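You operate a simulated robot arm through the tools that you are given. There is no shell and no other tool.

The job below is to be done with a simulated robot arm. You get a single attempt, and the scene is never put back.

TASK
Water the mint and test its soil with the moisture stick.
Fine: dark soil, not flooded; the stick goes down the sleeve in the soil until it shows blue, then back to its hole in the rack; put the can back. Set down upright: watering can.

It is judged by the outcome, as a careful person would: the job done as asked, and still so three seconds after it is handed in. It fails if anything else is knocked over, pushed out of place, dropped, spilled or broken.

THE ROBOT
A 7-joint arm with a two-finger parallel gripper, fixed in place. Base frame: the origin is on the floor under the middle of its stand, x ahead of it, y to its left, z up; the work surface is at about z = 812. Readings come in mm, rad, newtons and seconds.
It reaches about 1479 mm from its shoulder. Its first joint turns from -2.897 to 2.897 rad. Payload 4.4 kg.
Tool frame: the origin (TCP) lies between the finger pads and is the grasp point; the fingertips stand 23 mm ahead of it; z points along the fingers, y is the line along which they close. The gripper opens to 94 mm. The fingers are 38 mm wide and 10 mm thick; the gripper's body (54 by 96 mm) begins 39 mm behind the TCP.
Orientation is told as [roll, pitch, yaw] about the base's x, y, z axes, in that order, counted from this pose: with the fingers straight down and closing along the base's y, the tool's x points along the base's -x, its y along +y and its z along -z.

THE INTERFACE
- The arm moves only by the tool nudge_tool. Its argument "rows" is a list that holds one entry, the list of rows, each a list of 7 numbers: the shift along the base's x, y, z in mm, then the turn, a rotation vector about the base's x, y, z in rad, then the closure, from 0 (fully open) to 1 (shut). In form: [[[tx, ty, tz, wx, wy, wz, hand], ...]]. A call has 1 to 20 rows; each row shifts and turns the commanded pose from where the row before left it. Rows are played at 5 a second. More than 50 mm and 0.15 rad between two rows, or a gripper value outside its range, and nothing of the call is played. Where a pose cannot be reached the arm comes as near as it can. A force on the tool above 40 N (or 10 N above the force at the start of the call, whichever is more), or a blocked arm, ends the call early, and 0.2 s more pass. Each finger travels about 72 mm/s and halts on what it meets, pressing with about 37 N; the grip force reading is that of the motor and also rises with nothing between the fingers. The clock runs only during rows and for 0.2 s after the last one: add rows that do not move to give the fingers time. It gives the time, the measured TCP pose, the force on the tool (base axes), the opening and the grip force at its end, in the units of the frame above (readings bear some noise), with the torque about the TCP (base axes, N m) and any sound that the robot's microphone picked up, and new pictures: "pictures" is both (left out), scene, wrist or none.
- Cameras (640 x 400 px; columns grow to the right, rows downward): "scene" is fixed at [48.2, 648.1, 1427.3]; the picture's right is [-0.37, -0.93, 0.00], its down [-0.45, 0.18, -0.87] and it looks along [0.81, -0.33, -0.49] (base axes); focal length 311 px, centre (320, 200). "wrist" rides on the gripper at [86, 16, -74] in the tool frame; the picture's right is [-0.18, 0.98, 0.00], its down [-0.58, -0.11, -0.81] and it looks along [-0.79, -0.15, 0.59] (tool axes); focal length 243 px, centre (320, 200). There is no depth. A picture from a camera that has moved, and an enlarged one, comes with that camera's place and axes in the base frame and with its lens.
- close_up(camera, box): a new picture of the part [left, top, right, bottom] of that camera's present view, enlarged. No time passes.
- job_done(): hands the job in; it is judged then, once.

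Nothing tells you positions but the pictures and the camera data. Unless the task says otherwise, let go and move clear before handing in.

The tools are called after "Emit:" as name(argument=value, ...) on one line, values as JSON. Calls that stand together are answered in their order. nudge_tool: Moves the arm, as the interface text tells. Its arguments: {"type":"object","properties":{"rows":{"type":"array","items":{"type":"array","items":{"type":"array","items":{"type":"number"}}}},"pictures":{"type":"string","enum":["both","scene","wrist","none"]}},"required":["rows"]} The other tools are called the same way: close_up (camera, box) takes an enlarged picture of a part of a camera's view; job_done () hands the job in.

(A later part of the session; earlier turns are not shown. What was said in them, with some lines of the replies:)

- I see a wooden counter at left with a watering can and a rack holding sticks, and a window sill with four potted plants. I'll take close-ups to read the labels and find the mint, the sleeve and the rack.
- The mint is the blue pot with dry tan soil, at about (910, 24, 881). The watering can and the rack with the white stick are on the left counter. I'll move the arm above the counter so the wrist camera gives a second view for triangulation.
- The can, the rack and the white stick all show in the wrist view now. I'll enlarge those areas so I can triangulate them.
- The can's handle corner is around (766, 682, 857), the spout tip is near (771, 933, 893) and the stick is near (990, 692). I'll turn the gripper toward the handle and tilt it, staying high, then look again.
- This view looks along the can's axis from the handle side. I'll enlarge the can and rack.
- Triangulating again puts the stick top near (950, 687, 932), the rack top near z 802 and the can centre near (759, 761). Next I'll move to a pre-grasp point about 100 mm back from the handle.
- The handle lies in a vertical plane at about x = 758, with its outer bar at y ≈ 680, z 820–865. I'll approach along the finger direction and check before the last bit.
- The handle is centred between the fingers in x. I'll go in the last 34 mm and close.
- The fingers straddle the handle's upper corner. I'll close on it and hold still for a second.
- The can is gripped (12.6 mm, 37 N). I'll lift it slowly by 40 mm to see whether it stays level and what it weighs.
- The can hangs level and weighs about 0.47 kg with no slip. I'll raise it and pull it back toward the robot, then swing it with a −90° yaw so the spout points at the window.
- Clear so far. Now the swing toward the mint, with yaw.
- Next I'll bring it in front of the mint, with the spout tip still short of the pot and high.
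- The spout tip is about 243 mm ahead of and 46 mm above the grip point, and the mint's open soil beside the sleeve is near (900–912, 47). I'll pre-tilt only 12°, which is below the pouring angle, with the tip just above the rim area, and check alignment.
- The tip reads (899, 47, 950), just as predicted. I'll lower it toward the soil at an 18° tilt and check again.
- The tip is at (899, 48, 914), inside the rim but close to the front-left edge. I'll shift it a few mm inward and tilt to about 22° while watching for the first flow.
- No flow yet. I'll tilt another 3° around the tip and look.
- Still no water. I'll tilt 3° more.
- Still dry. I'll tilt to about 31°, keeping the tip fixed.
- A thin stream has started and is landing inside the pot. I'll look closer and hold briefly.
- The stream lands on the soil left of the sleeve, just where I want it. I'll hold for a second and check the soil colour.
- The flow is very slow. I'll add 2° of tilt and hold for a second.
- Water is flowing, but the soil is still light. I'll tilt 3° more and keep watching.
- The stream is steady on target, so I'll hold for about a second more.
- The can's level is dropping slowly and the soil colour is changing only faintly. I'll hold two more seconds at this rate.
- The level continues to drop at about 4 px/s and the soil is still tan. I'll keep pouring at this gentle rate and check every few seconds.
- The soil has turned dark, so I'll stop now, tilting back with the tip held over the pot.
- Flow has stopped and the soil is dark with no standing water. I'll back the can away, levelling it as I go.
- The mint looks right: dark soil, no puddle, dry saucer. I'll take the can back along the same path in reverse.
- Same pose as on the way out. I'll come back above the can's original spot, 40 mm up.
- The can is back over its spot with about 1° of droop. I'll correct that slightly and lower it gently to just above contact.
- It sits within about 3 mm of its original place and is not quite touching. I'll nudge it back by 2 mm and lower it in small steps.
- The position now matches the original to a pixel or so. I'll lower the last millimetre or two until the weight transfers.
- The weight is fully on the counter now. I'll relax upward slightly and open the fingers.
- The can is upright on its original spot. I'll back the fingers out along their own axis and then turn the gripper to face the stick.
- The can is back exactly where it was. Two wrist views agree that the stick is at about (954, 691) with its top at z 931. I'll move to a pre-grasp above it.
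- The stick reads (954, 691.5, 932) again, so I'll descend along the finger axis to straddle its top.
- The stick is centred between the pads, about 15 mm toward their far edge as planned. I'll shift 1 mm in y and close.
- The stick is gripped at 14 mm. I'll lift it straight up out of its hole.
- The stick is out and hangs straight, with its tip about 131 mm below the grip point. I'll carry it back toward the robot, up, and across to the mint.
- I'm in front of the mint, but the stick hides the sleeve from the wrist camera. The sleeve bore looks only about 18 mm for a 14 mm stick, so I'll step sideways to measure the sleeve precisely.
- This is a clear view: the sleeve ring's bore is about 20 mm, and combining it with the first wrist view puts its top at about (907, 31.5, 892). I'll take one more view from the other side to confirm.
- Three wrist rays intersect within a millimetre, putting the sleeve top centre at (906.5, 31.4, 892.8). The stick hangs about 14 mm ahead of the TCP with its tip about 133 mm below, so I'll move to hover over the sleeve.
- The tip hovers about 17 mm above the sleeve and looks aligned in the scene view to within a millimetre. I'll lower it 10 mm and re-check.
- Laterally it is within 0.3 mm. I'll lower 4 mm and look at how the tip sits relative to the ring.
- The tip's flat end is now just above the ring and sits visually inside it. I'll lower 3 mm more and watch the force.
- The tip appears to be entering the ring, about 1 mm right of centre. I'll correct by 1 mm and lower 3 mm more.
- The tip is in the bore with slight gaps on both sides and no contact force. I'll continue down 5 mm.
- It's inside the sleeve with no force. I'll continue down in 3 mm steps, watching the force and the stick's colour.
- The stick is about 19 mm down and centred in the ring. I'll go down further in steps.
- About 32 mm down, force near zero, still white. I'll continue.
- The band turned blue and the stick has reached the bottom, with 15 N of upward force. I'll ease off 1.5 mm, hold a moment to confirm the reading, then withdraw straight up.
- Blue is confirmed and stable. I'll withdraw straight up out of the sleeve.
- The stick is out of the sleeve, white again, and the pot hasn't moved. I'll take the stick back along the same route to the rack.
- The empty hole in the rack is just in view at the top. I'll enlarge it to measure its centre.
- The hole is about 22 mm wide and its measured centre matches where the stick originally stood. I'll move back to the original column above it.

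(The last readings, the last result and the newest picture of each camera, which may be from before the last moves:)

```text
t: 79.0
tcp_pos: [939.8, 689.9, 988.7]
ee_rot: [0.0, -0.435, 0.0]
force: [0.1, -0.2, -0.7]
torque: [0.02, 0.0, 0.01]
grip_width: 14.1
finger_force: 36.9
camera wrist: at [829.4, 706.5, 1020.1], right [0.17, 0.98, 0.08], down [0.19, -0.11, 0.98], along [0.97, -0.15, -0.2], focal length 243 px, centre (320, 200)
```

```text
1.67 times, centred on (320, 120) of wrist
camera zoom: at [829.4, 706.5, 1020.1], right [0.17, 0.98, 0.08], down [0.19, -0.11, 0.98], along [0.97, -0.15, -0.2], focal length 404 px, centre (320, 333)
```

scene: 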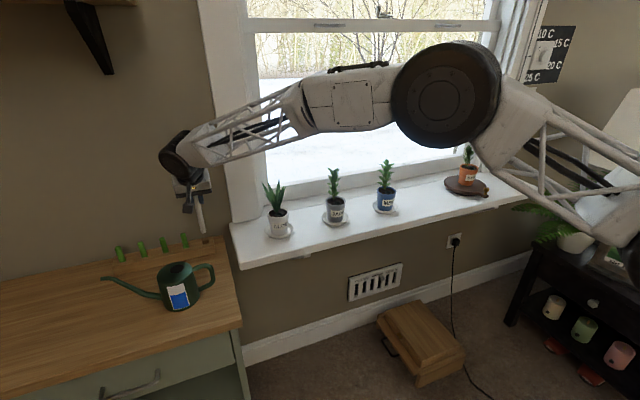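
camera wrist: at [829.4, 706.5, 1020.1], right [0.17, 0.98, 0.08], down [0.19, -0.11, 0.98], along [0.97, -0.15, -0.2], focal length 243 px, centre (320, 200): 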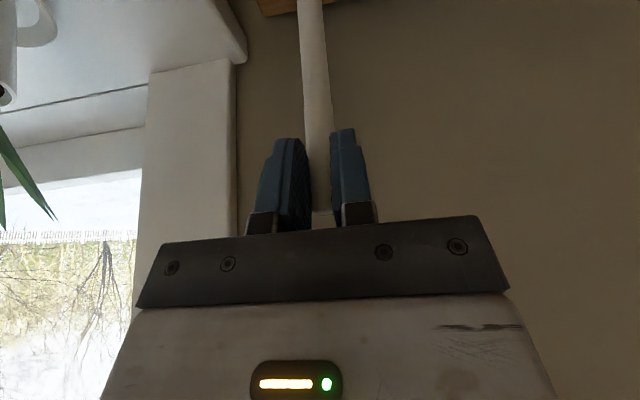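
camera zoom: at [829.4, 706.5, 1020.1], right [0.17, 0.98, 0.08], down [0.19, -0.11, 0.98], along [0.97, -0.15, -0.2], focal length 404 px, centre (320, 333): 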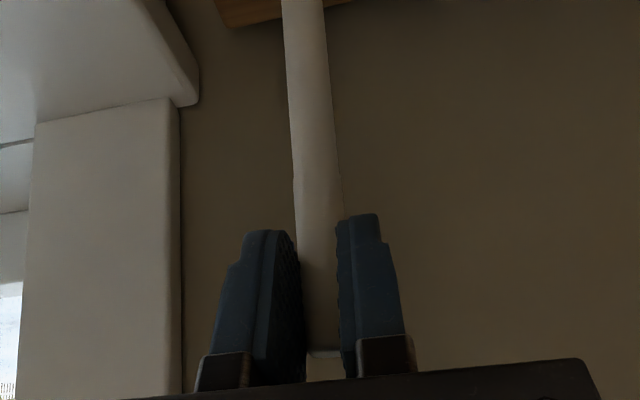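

The stick is directly over its hole in the image, with about 40 mm to go. I'll lower 32 mm and re-check.

Emit:
nudge_tool(rows=[[[0, 0.5, -10, 0, 0, 0, 1], [0, 0, -10, 0, 0, 0, 1], [0, 0, -8, 0, 0, 0, 1], [0, 0, -4, 0, 0, 0, 1], [0, 0, 0, 0, 0, 0, 1], [0, 0, 0, 0, 0, 0, 1]]], pictures="none")

Emit:
close_up(camera="scene", box=[192, 225, 224, 250])

Emit:
close_up(camera="wrist", box=[260, 0, 380, 80])

```text
t: 80.4
tcp_pos: [940.2, 693.3, 954.7]
ee_rot: [0.0, -0.434, 0.001]
force: [-0.1, -0.1, -0.6]
torque: [0.0, 0.02, -0.01]
grip_width: 14.2
finger_force: 36.7
```

```text
16.00 times, centred on (208, 238) of scene
camera zoom: at [48.2, 648.1, 1427.3], right [-0.37, -0.93, 0.0], down [-0.45, 0.18, -0.87], along [0.81, -0.33, -0.49], focal length 4978 px, centre (2112, -400)
```

zoom: 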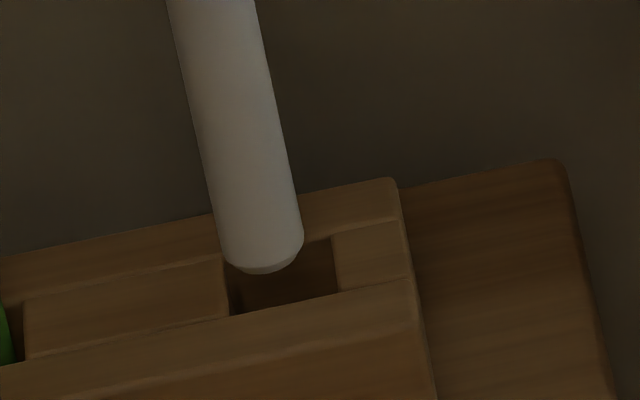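

```text
5.00 times, centred on (320, 40) of wrist
camera zoom: at [829.5, 709.4, 986.9], right [0.17, 0.98, 0.08], down [0.19, -0.11, 0.98], along [0.97, -0.15, -0.2], focal length 1213 px, centre (320, 1000)
```

zoom: 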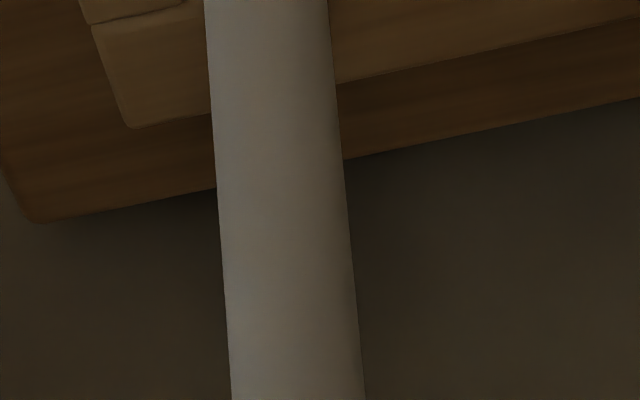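

The stick has drifted about 2.5 mm to +y relative to the hole, and the reading agrees. I'll correct and re-check before entering.

Emit:
nudge_tool(rows=[[[0, -2.3, 0, 0, 0, 0, 1], [0, 0, 0, 0, 0, 0, 1], [0, 0, 0, 0, 0, 0, 1]]], pictures="none")

Emit:
close_up(camera="scene", box=[192, 225, 224, 250])

```text
t: 81.2
tcp_pos: [940.6, 689.2, 954.9]
ee_rot: [-0.002, -0.436, 0.001]
force: [-0.4, 0.0, -0.3]
torque: [0.02, -0.01, -0.01]
grip_width: 14.3
finger_force: 36.9
```

```text
16.00 times, centred on (208, 238) of scene
camera zoom: at [48.2, 648.1, 1427.3], right [-0.37, -0.93, 0.0], down [-0.45, 0.18, -0.87], along [0.81, -0.33, -0.49], focal length 4978 px, centre (2112, -400)
```

zoom: 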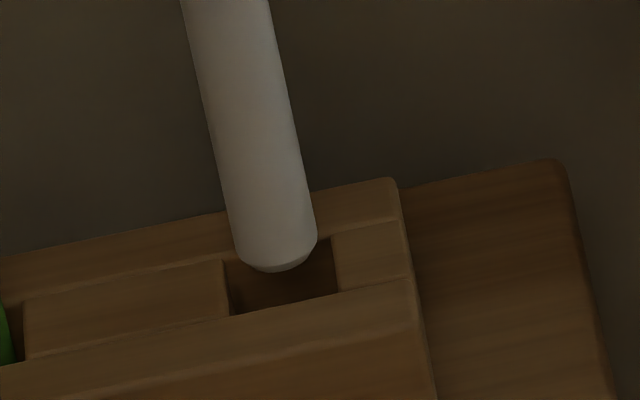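

Aligned now. I'll lower slowly into the hole.

Emit:
nudge_tool(rows=[[[0, 0, -2, 0, 0, 0, 1], [0, 0, -2, 0, 0, 0, 1], [0, 0, -2, 0, 0, 0, 1], [0, 0, -2, 0, 0, 0, 1], [0, 0, 0, 0, 0, 0, 1]]], pictures="none")

Emit:
close_up(camera="scene", box=[192, 225, 224, 250])

```text
t: 82.4
tcp_pos: [939.7, 688.7, 946.9]
ee_rot: [0.0, -0.436, 0.002]
force: [-0.1, 0.5, -0.1]
torque: [-0.01, -0.02, -0.02]
grip_width: 14.3
finger_force: 37.1
```

```text
16.00 times, centred on (208, 238) of scene
camera zoom: at [48.2, 648.1, 1427.3], right [-0.37, -0.93, 0.0], down [-0.45, 0.18, -0.87], along [0.81, -0.33, -0.49], focal length 4978 px, centre (2112, -400)
```

zoom: 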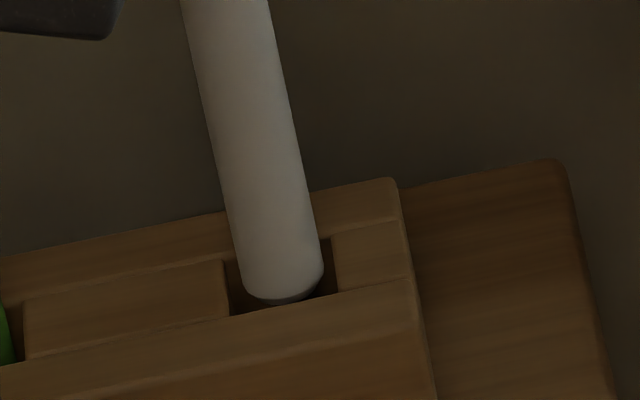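

The tip is at hole level with even side gaps. I'll lower 4 mm more and check that the front strip starts to hide it.

Emit:
nudge_tool(rows=[[[0, 0, -2, 0, 0, 0, 1], [0, 0, -2, 0, 0, 0, 1], [0, 0, 0, 0, 0, 0, 1]]], pictures="none")

Emit:
close_up(camera="scene", box=[192, 225, 224, 250])

```text
t: 83.2
tcp_pos: [940.0, 689.4, 943.2]
ee_rot: [-0.001, -0.434, 0.003]
force: [-0.6, 0.5, -1.1]
torque: [0.01, 0.0, 0.03]
grip_width: 14.5
finger_force: 36.5
```

```text
16.00 times, centred on (208, 238) of scene
camera zoom: at [48.2, 648.1, 1427.3], right [-0.37, -0.93, 0.0], down [-0.45, 0.18, -0.87], along [0.81, -0.33, -0.49], focal length 4978 px, centre (2112, -400)
```

zoom: 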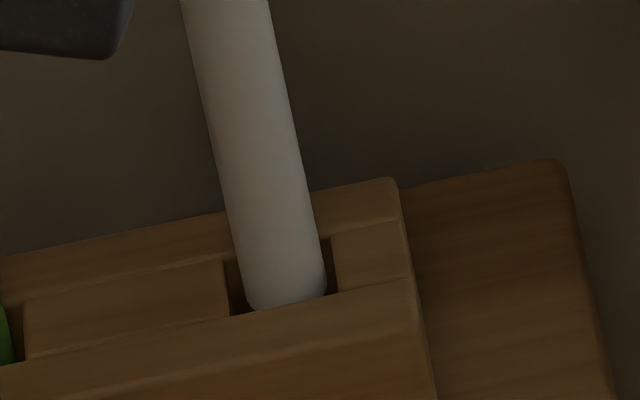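

The tip is inside the hole, now hidden by the front strip. I'll lower toward the seated depth.

Emit:
nudge_tool(rows=[[[0, 0.5, -3, 0, 0, 0, 1], [0, 0, -4, 0, 0, 0, 1], [0, 0, -4, 0, 0, 0, 1], [0, 0, -4, 0, 0, 0, 1], [0, 0, -4, 0, 0, 0, 1], [0, 0, -4, 0, 0, 0, 1], [0, 0, 0, 0, 0, 0, 1]]], pictures="none")

Emit:
close_up(camera="scene", box=[180, 200, 240, 250])

```text
t: 84.8
tcp_pos: [940.4, 691.1, 921.8]
ee_rot: [0.003, -0.435, 0.0]
force: [-3.0, -0.1, 12.8]
torque: [0.02, 0.25, -0.01]
grip_width: 14.5
finger_force: 37.4
```

```text
8.00 times, centred on (210, 225) of scene
camera zoom: at [48.2, 648.1, 1427.3], right [-0.37, -0.93, 0.0], down [-0.45, 0.18, -0.87], along [0.81, -0.33, -0.49], focal length 2489 px, centre (1200, 0)
```

zoom: 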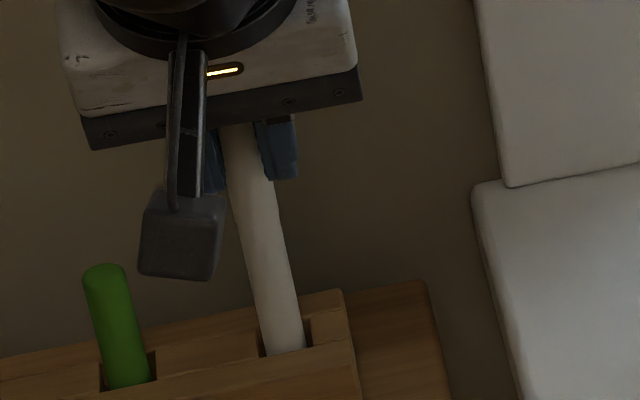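

There's 12.8 N of contact about 9 mm above the expected seat depth, so something may be catching. I'll look with both cameras before moving.

Emit:
close_up(camera="wrist", box=[260, 0, 388, 80])

Emit:
close_up(camera="wrist", box=[220, 0, 420, 240])

Emit:
close_up(camera="scene", box=[192, 225, 224, 250])

```text
5.00 times, centred on (324, 40) of wrist
camera zoom: at [830.8, 707.7, 953.3], right [0.17, 0.98, 0.08], down [0.19, -0.11, 0.98], along [0.97, -0.15, -0.2], focal length 1213 px, centre (300, 1000)
```

zoom: 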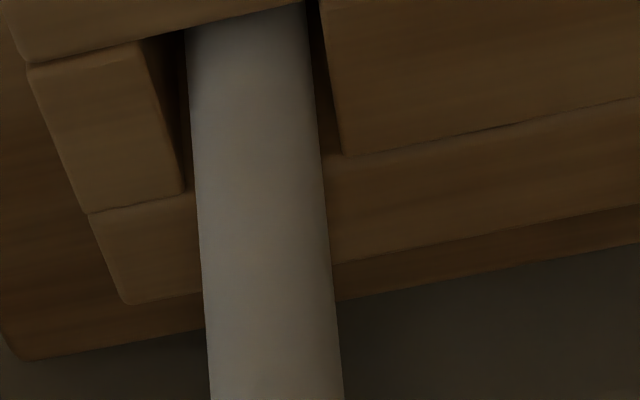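

```text
1.67 times, centred on (320, 120) of wrist
camera zoom: at [830.8, 707.7, 953.3], right [0.17, 0.98, 0.08], down [0.19, -0.11, 0.98], along [0.97, -0.15, -0.2], focal length 404 px, centre (320, 333)
```

zoom: 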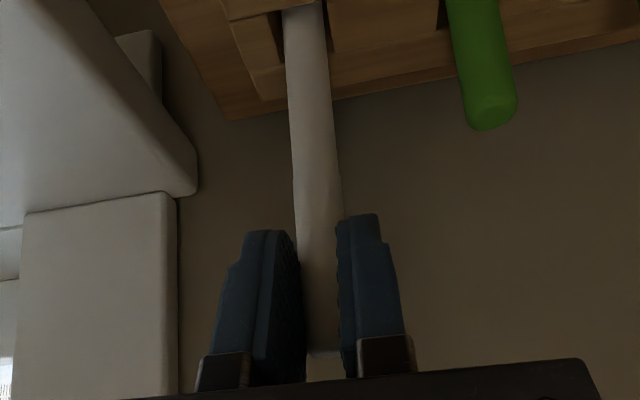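

```text
16.00 times, centred on (208, 238) of scene
camera zoom: at [48.2, 648.1, 1427.3], right [-0.37, -0.93, 0.0], down [-0.45, 0.18, -0.87], along [0.81, -0.33, -0.49], focal length 4978 px, centre (2112, -400)
```

zoom: 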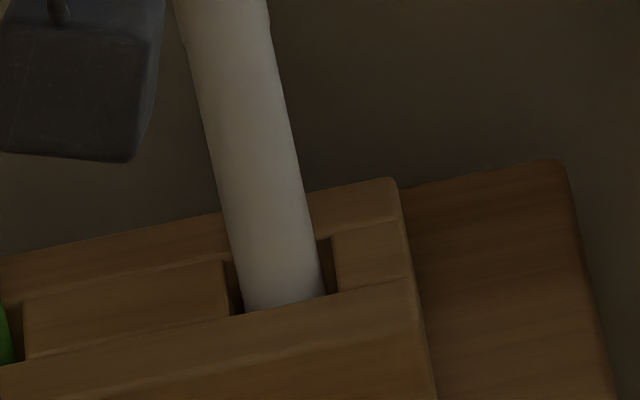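

The stick slid about 8 mm down in the grip during transport: its top sits lower between the pads, and the tip-to-TCP distance went from 130 to about 137 mm. So this contact is the hole bottom, meaning it is seated. I'll relieve the pressure and release.

Emit:
nudge_tool(rows=[[[0, 0, 1, 0, 0, 0, 1], [0, 0, 0.5, 0, 0, 0, 1], [0, 0, 0, 0, 0, 0, 1]]], pictures="none")

Emit:
close_up(camera="scene", box=[180, 200, 240, 250])

```text
t: 85.6
tcp_pos: [940.8, 689.9, 921.4]
ee_rot: [-0.001, -0.433, 0.0]
force: [1.7, 0.3, 9.4]
torque: [0.03, -0.42, -0.01]
grip_width: 14.4
finger_force: 37.2
```

```text
8.00 times, centred on (210, 225) of scene
camera zoom: at [48.2, 648.1, 1427.3], right [-0.37, -0.93, 0.0], down [-0.45, 0.18, -0.87], along [0.81, -0.33, -0.49], focal length 2489 px, centre (1200, 0)
```

zoom: 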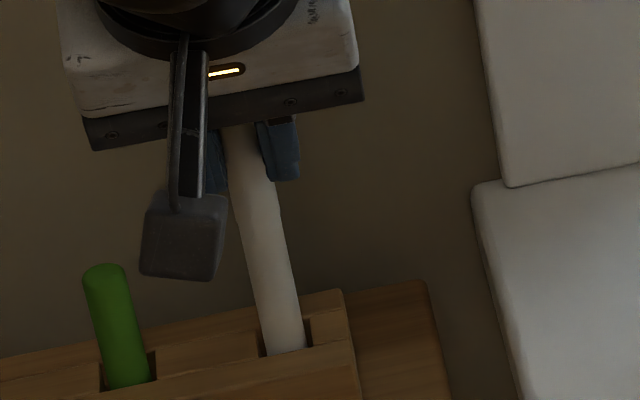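

Still about 9 N stored in the arm. I'll raise the command 3 mm more to unload it.

Emit:
nudge_tool(rows=[[[0, 0, 1.5, 0, 0, 0, 1], [0, 0, 1.5, 0, 0, 0, 1], [0, 0, 0, 0, 0, 0, 1]]], pictures="none")

```text
t: 86.4
tcp_pos: [940.1, 689.2, 924.6]
ee_rot: [-0.001, -0.431, 0.001]
force: [0.1, 0.2, -0.5]
torque: [0.0, 0.01, 0.0]
grip_width: 14.4
finger_force: 37.2
```

Unloaded. I'll lower 2 mm again so it rests lightly, then open.

Emit:
nudge_tool(rows=[[[0, 0, -1, 0, 0, 0, 1], [0, 0, -1, 0, 0, 0, 1], [0, 0, 0, 0, 0, 0, 1]]], pictures="none")

```text
t: 87.2
tcp_pos: [940.9, 692.0, 922.4]
ee_rot: [-0.001, -0.436, 0.0]
force: [0.2, -0.2, -0.4]
torque: [0.0, -0.03, 0.0]
grip_width: 14.5
finger_force: 37.4
```

Emit:
nudge_tool(rows=[[[0, 0, -1, 0, 0, 0, 1], [0, 0, 0, 0, 0, 0, 1]]], pictures="none")

```text
t: 87.8
tcp_pos: [940.1, 691.9, 921.8]
ee_rot: [0.002, -0.434, -0.001]
force: [-0.3, -0.4, -0.7]
torque: [-0.01, -0.02, -0.02]
grip_width: 14.5
finger_force: 36.8
```

The command is now about at the seat, with no contact force yet. I'll lower another 1–2 mm until it touches.

Emit:
nudge_tool(rows=[[[0, 0, -0.7, 0, 0, 0, 1], [0, 0, -0.7, 0, 0, 0, 1], [0, 0, 0, 0, 0, 0, 1]]], pictures="none")

```text
t: 88.6
tcp_pos: [941.2, 690.9, 920.6]
ee_rot: [0.002, -0.433, 0.0]
force: [-1.5, 1.1, 13.6]
torque: [0.06, 0.07, -0.02]
grip_width: 14.4
finger_force: 36.4
```

Firm contact, so it's seated. I'll back off 0.7 mm and open the fingers.

Emit:
nudge_tool(rows=[[[0, 0, 0.7, 0, 0, 0, 1], [0, 0, 0, 0, 0, 0, 0.85], [0, 0, 0, 0, 0, 0, 0.7], [0, 0, 0, 0, 0, 0, 0.4], [0, 0, 0, 0, 0, 0, 0], [0, 0, 0, 0, 0, 0, 0], [0, 0, 0, 0, 0, 0, 0], [0, 0, 0, 0, 0, 0, 0]]])

Emit:
close_up(camera="scene", box=[170, 190, 250, 250])

Emit:
close_up(camera="wrist", box=[220, 0, 420, 240])

```text
t: 90.4
tcp_pos: [940.8, 691.2, 920.0]
ee_rot: [0.002, -0.435, 0.0]
force: [0.1, 0.4, -0.2]
torque: [-0.01, 0.02, 0.02]
grip_width: 94.0
finger_force: 0.1
camera wrist: at [830.4, 707.9, 952.5], right [0.17, 0.98, 0.08], down [0.19, -0.11, 0.98], along [0.97, -0.15, -0.2], focal length 243 px, centre (320, 200)
```

scene: 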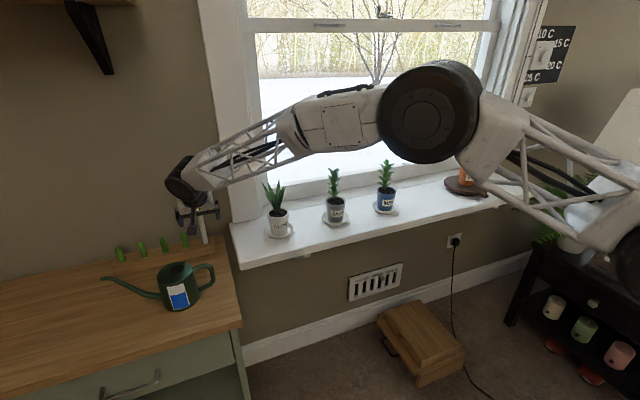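
wrist: 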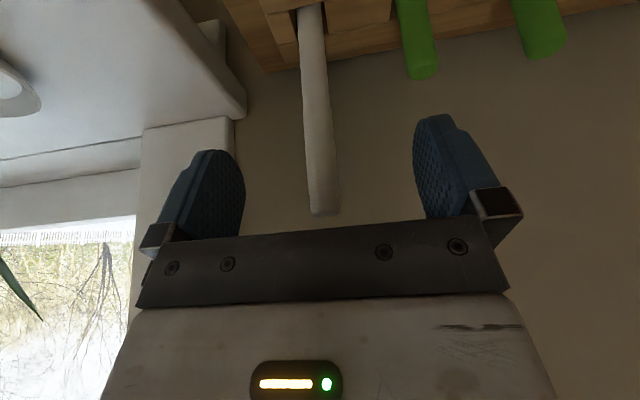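

```text
6.67 times, centred on (210, 220) of scene
camera zoom: at [48.2, 648.1, 1427.3], right [-0.37, -0.93, 0.0], down [-0.45, 0.18, -0.87], along [0.81, -0.33, -0.49], focal length 2074 px, centre (1053, 67)
```

zoom: 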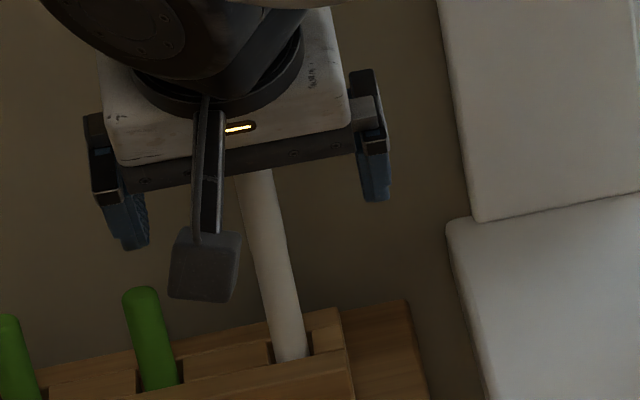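

```text
1.67 times, centred on (320, 120) of wrist
camera zoom: at [830.4, 707.9, 952.5], right [0.17, 0.98, 0.08], down [0.19, -0.11, 0.98], along [0.97, -0.15, -0.2], focal length 404 px, centre (320, 333)
```

zoom: 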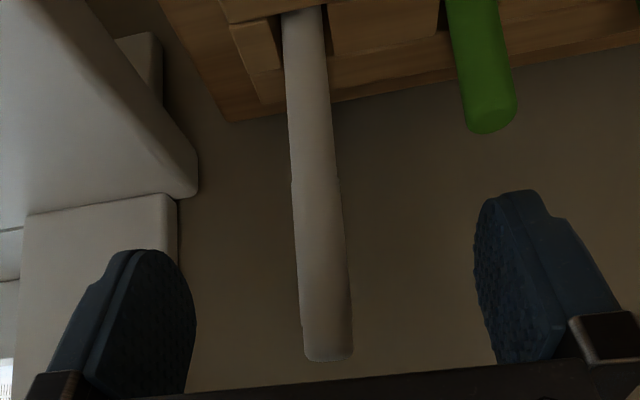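

Released, and the stick stands in its hole. I'll back away along the finger axis and then check everything.

Emit:
nudge_tool(rows=[[[-8, 0, 17, 0, 0, 0, 0], [-15.4, 0, 33, 0, 0, 0, 0], [-15.4, 0, 33, 0, 0, 0, 0], [-15.4, 0, 33, 0, 0, 0, 0], [-30, -20, 20, 0, 0, 0, 0], [-35, -30, 10, 0, 0, 0, 0], [-30, -35, 10, 0, 0, 0, 0], [-20, -40, 10, 0, 0, 0, 0], [-20, -40, 0, 0, 0, 0, 0], [-20, -40, 0, 0, 0, 0, 0], [-20, -40, 0, 0, 0, 0, 0], [0, -40, 0, 0, 0, 0, 0], [0, -40, 0, 0, 0, 0, 0], [0, 0, 0, 0, 0, 0, 0], [0, 0, 0, 0, 0, 0, 0]]])

Emit:
close_up(camera="scene", box=[90, 200, 250, 320])

Emit:
close_up(camera="scene", box=[250, 150, 410, 250])

Emit:
close_up(camera="scene", box=[150, 200, 246, 260])

Emit:
close_up(camera="scene", box=[362, 175, 410, 215])

```text
t: 93.6
tcp_pos: [709.7, 364.4, 1084.8]
ee_rot: [0.0, -0.435, 0.0]
force: [0.6, -1.2, 0.0]
torque: [-0.05, 0.04, -0.03]
grip_width: 94.0
finger_force: 0.1
camera wrist: at [599.4, 382.0, 1116.6], right [0.17, 0.98, 0.08], down [0.19, -0.11, 0.98], along [0.97, -0.15, -0.2], focal length 243 px, centre (320, 200)
```

scene: 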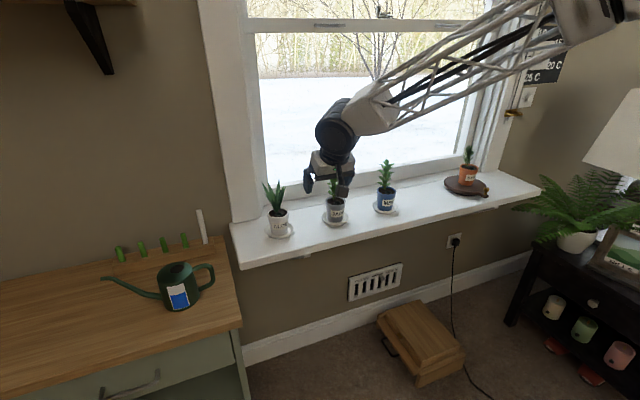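
wrist: 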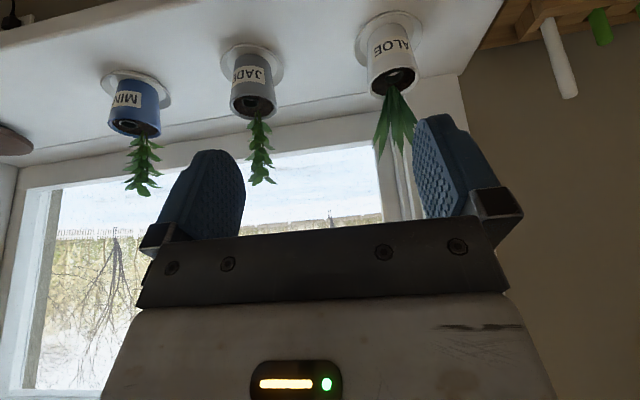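

```text
3.33 times, centred on (170, 260) of scene
camera zoom: at [48.2, 648.1, 1427.3], right [-0.37, -0.93, 0.0], down [-0.45, 0.18, -0.87], along [0.81, -0.33, -0.49], focal length 1037 px, centre (820, 0)
```

zoom: 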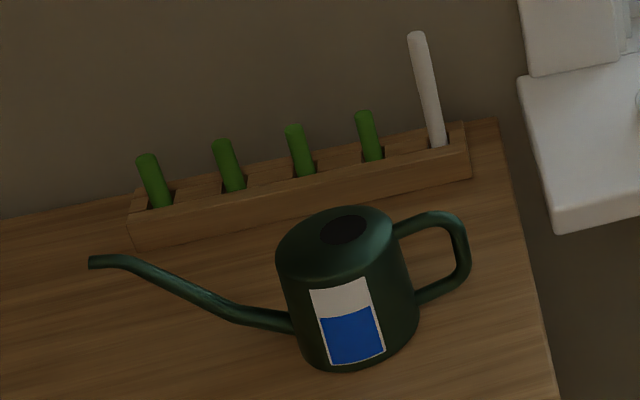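

```text
4.00 times, centred on (330, 200) of scene
camera zoom: at [48.2, 648.1, 1427.3], right [-0.37, -0.93, 0.0], down [-0.45, 0.18, -0.87], along [0.81, -0.33, -0.49], focal length 1244 px, centre (280, 200)
```

zoom: 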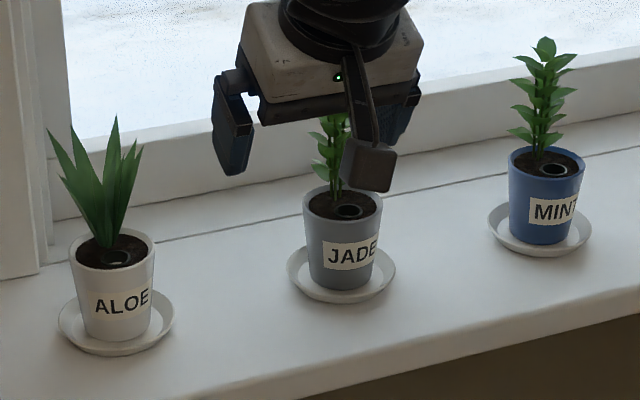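

```text
6.67 times, centred on (198, 230) of scene
camera zoom: at [48.2, 648.1, 1427.3], right [-0.37, -0.93, 0.0], down [-0.45, 0.18, -0.87], along [0.81, -0.33, -0.49], focal length 2074 px, centre (1133, 0)
```

zoom: 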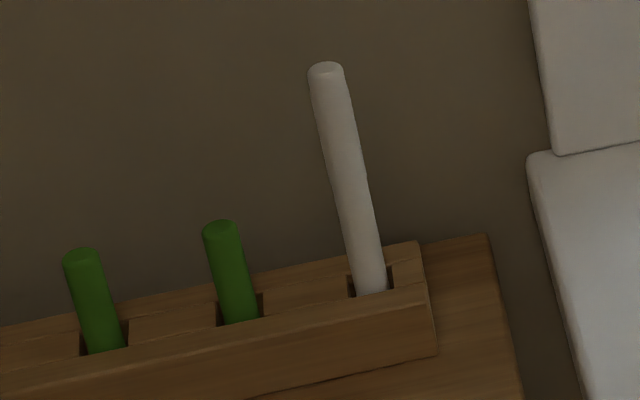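

```text
10.00 times, centred on (386, 195) of scene
camera zoom: at [48.2, 648.1, 1427.3], right [-0.37, -0.93, 0.0], down [-0.45, 0.18, -0.87], along [0.81, -0.33, -0.49], focal length 3111 px, centre (-340, 250)
```

zoom: 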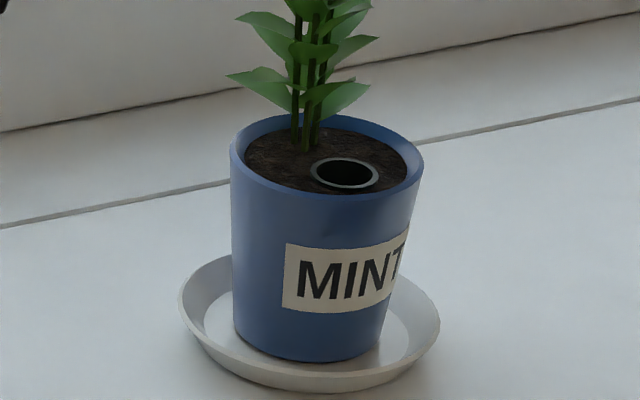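

All checks pass. The mint's soil is dark with no standing water, and its pot and saucer haven't moved. The stick is upright in its own hole, the can is upright on its original spot, and the arm is clear. I'm handing the job in.

Emit:
job_done()

```text
The job is handed in.
```

The mint is watered and tested. The job is handed in; no verdict has come back.

- **Watering:** I poured a thin stream beside the sleeve until the soil turned dark, then stopped. There is no standing water and the saucer looked dry.
- **Moisture test:** The stick went down the sleeve to the bottom. Its band turned blue and stayed blue while I held it there.
- **Stick:** It is back upright in its own hole in the rack. It slid about 8 mm down in the gripper on the way to the pot, but it seated firmly at the bottom of its hole.
- **Watering can:** It is upright on its original spot; in the pictures its position matches the starting one.
- **Everything else:** In the final pictures the pots on the sill and the green pegs looked undisturbed. The gripper is open and the arm is clear of everything.
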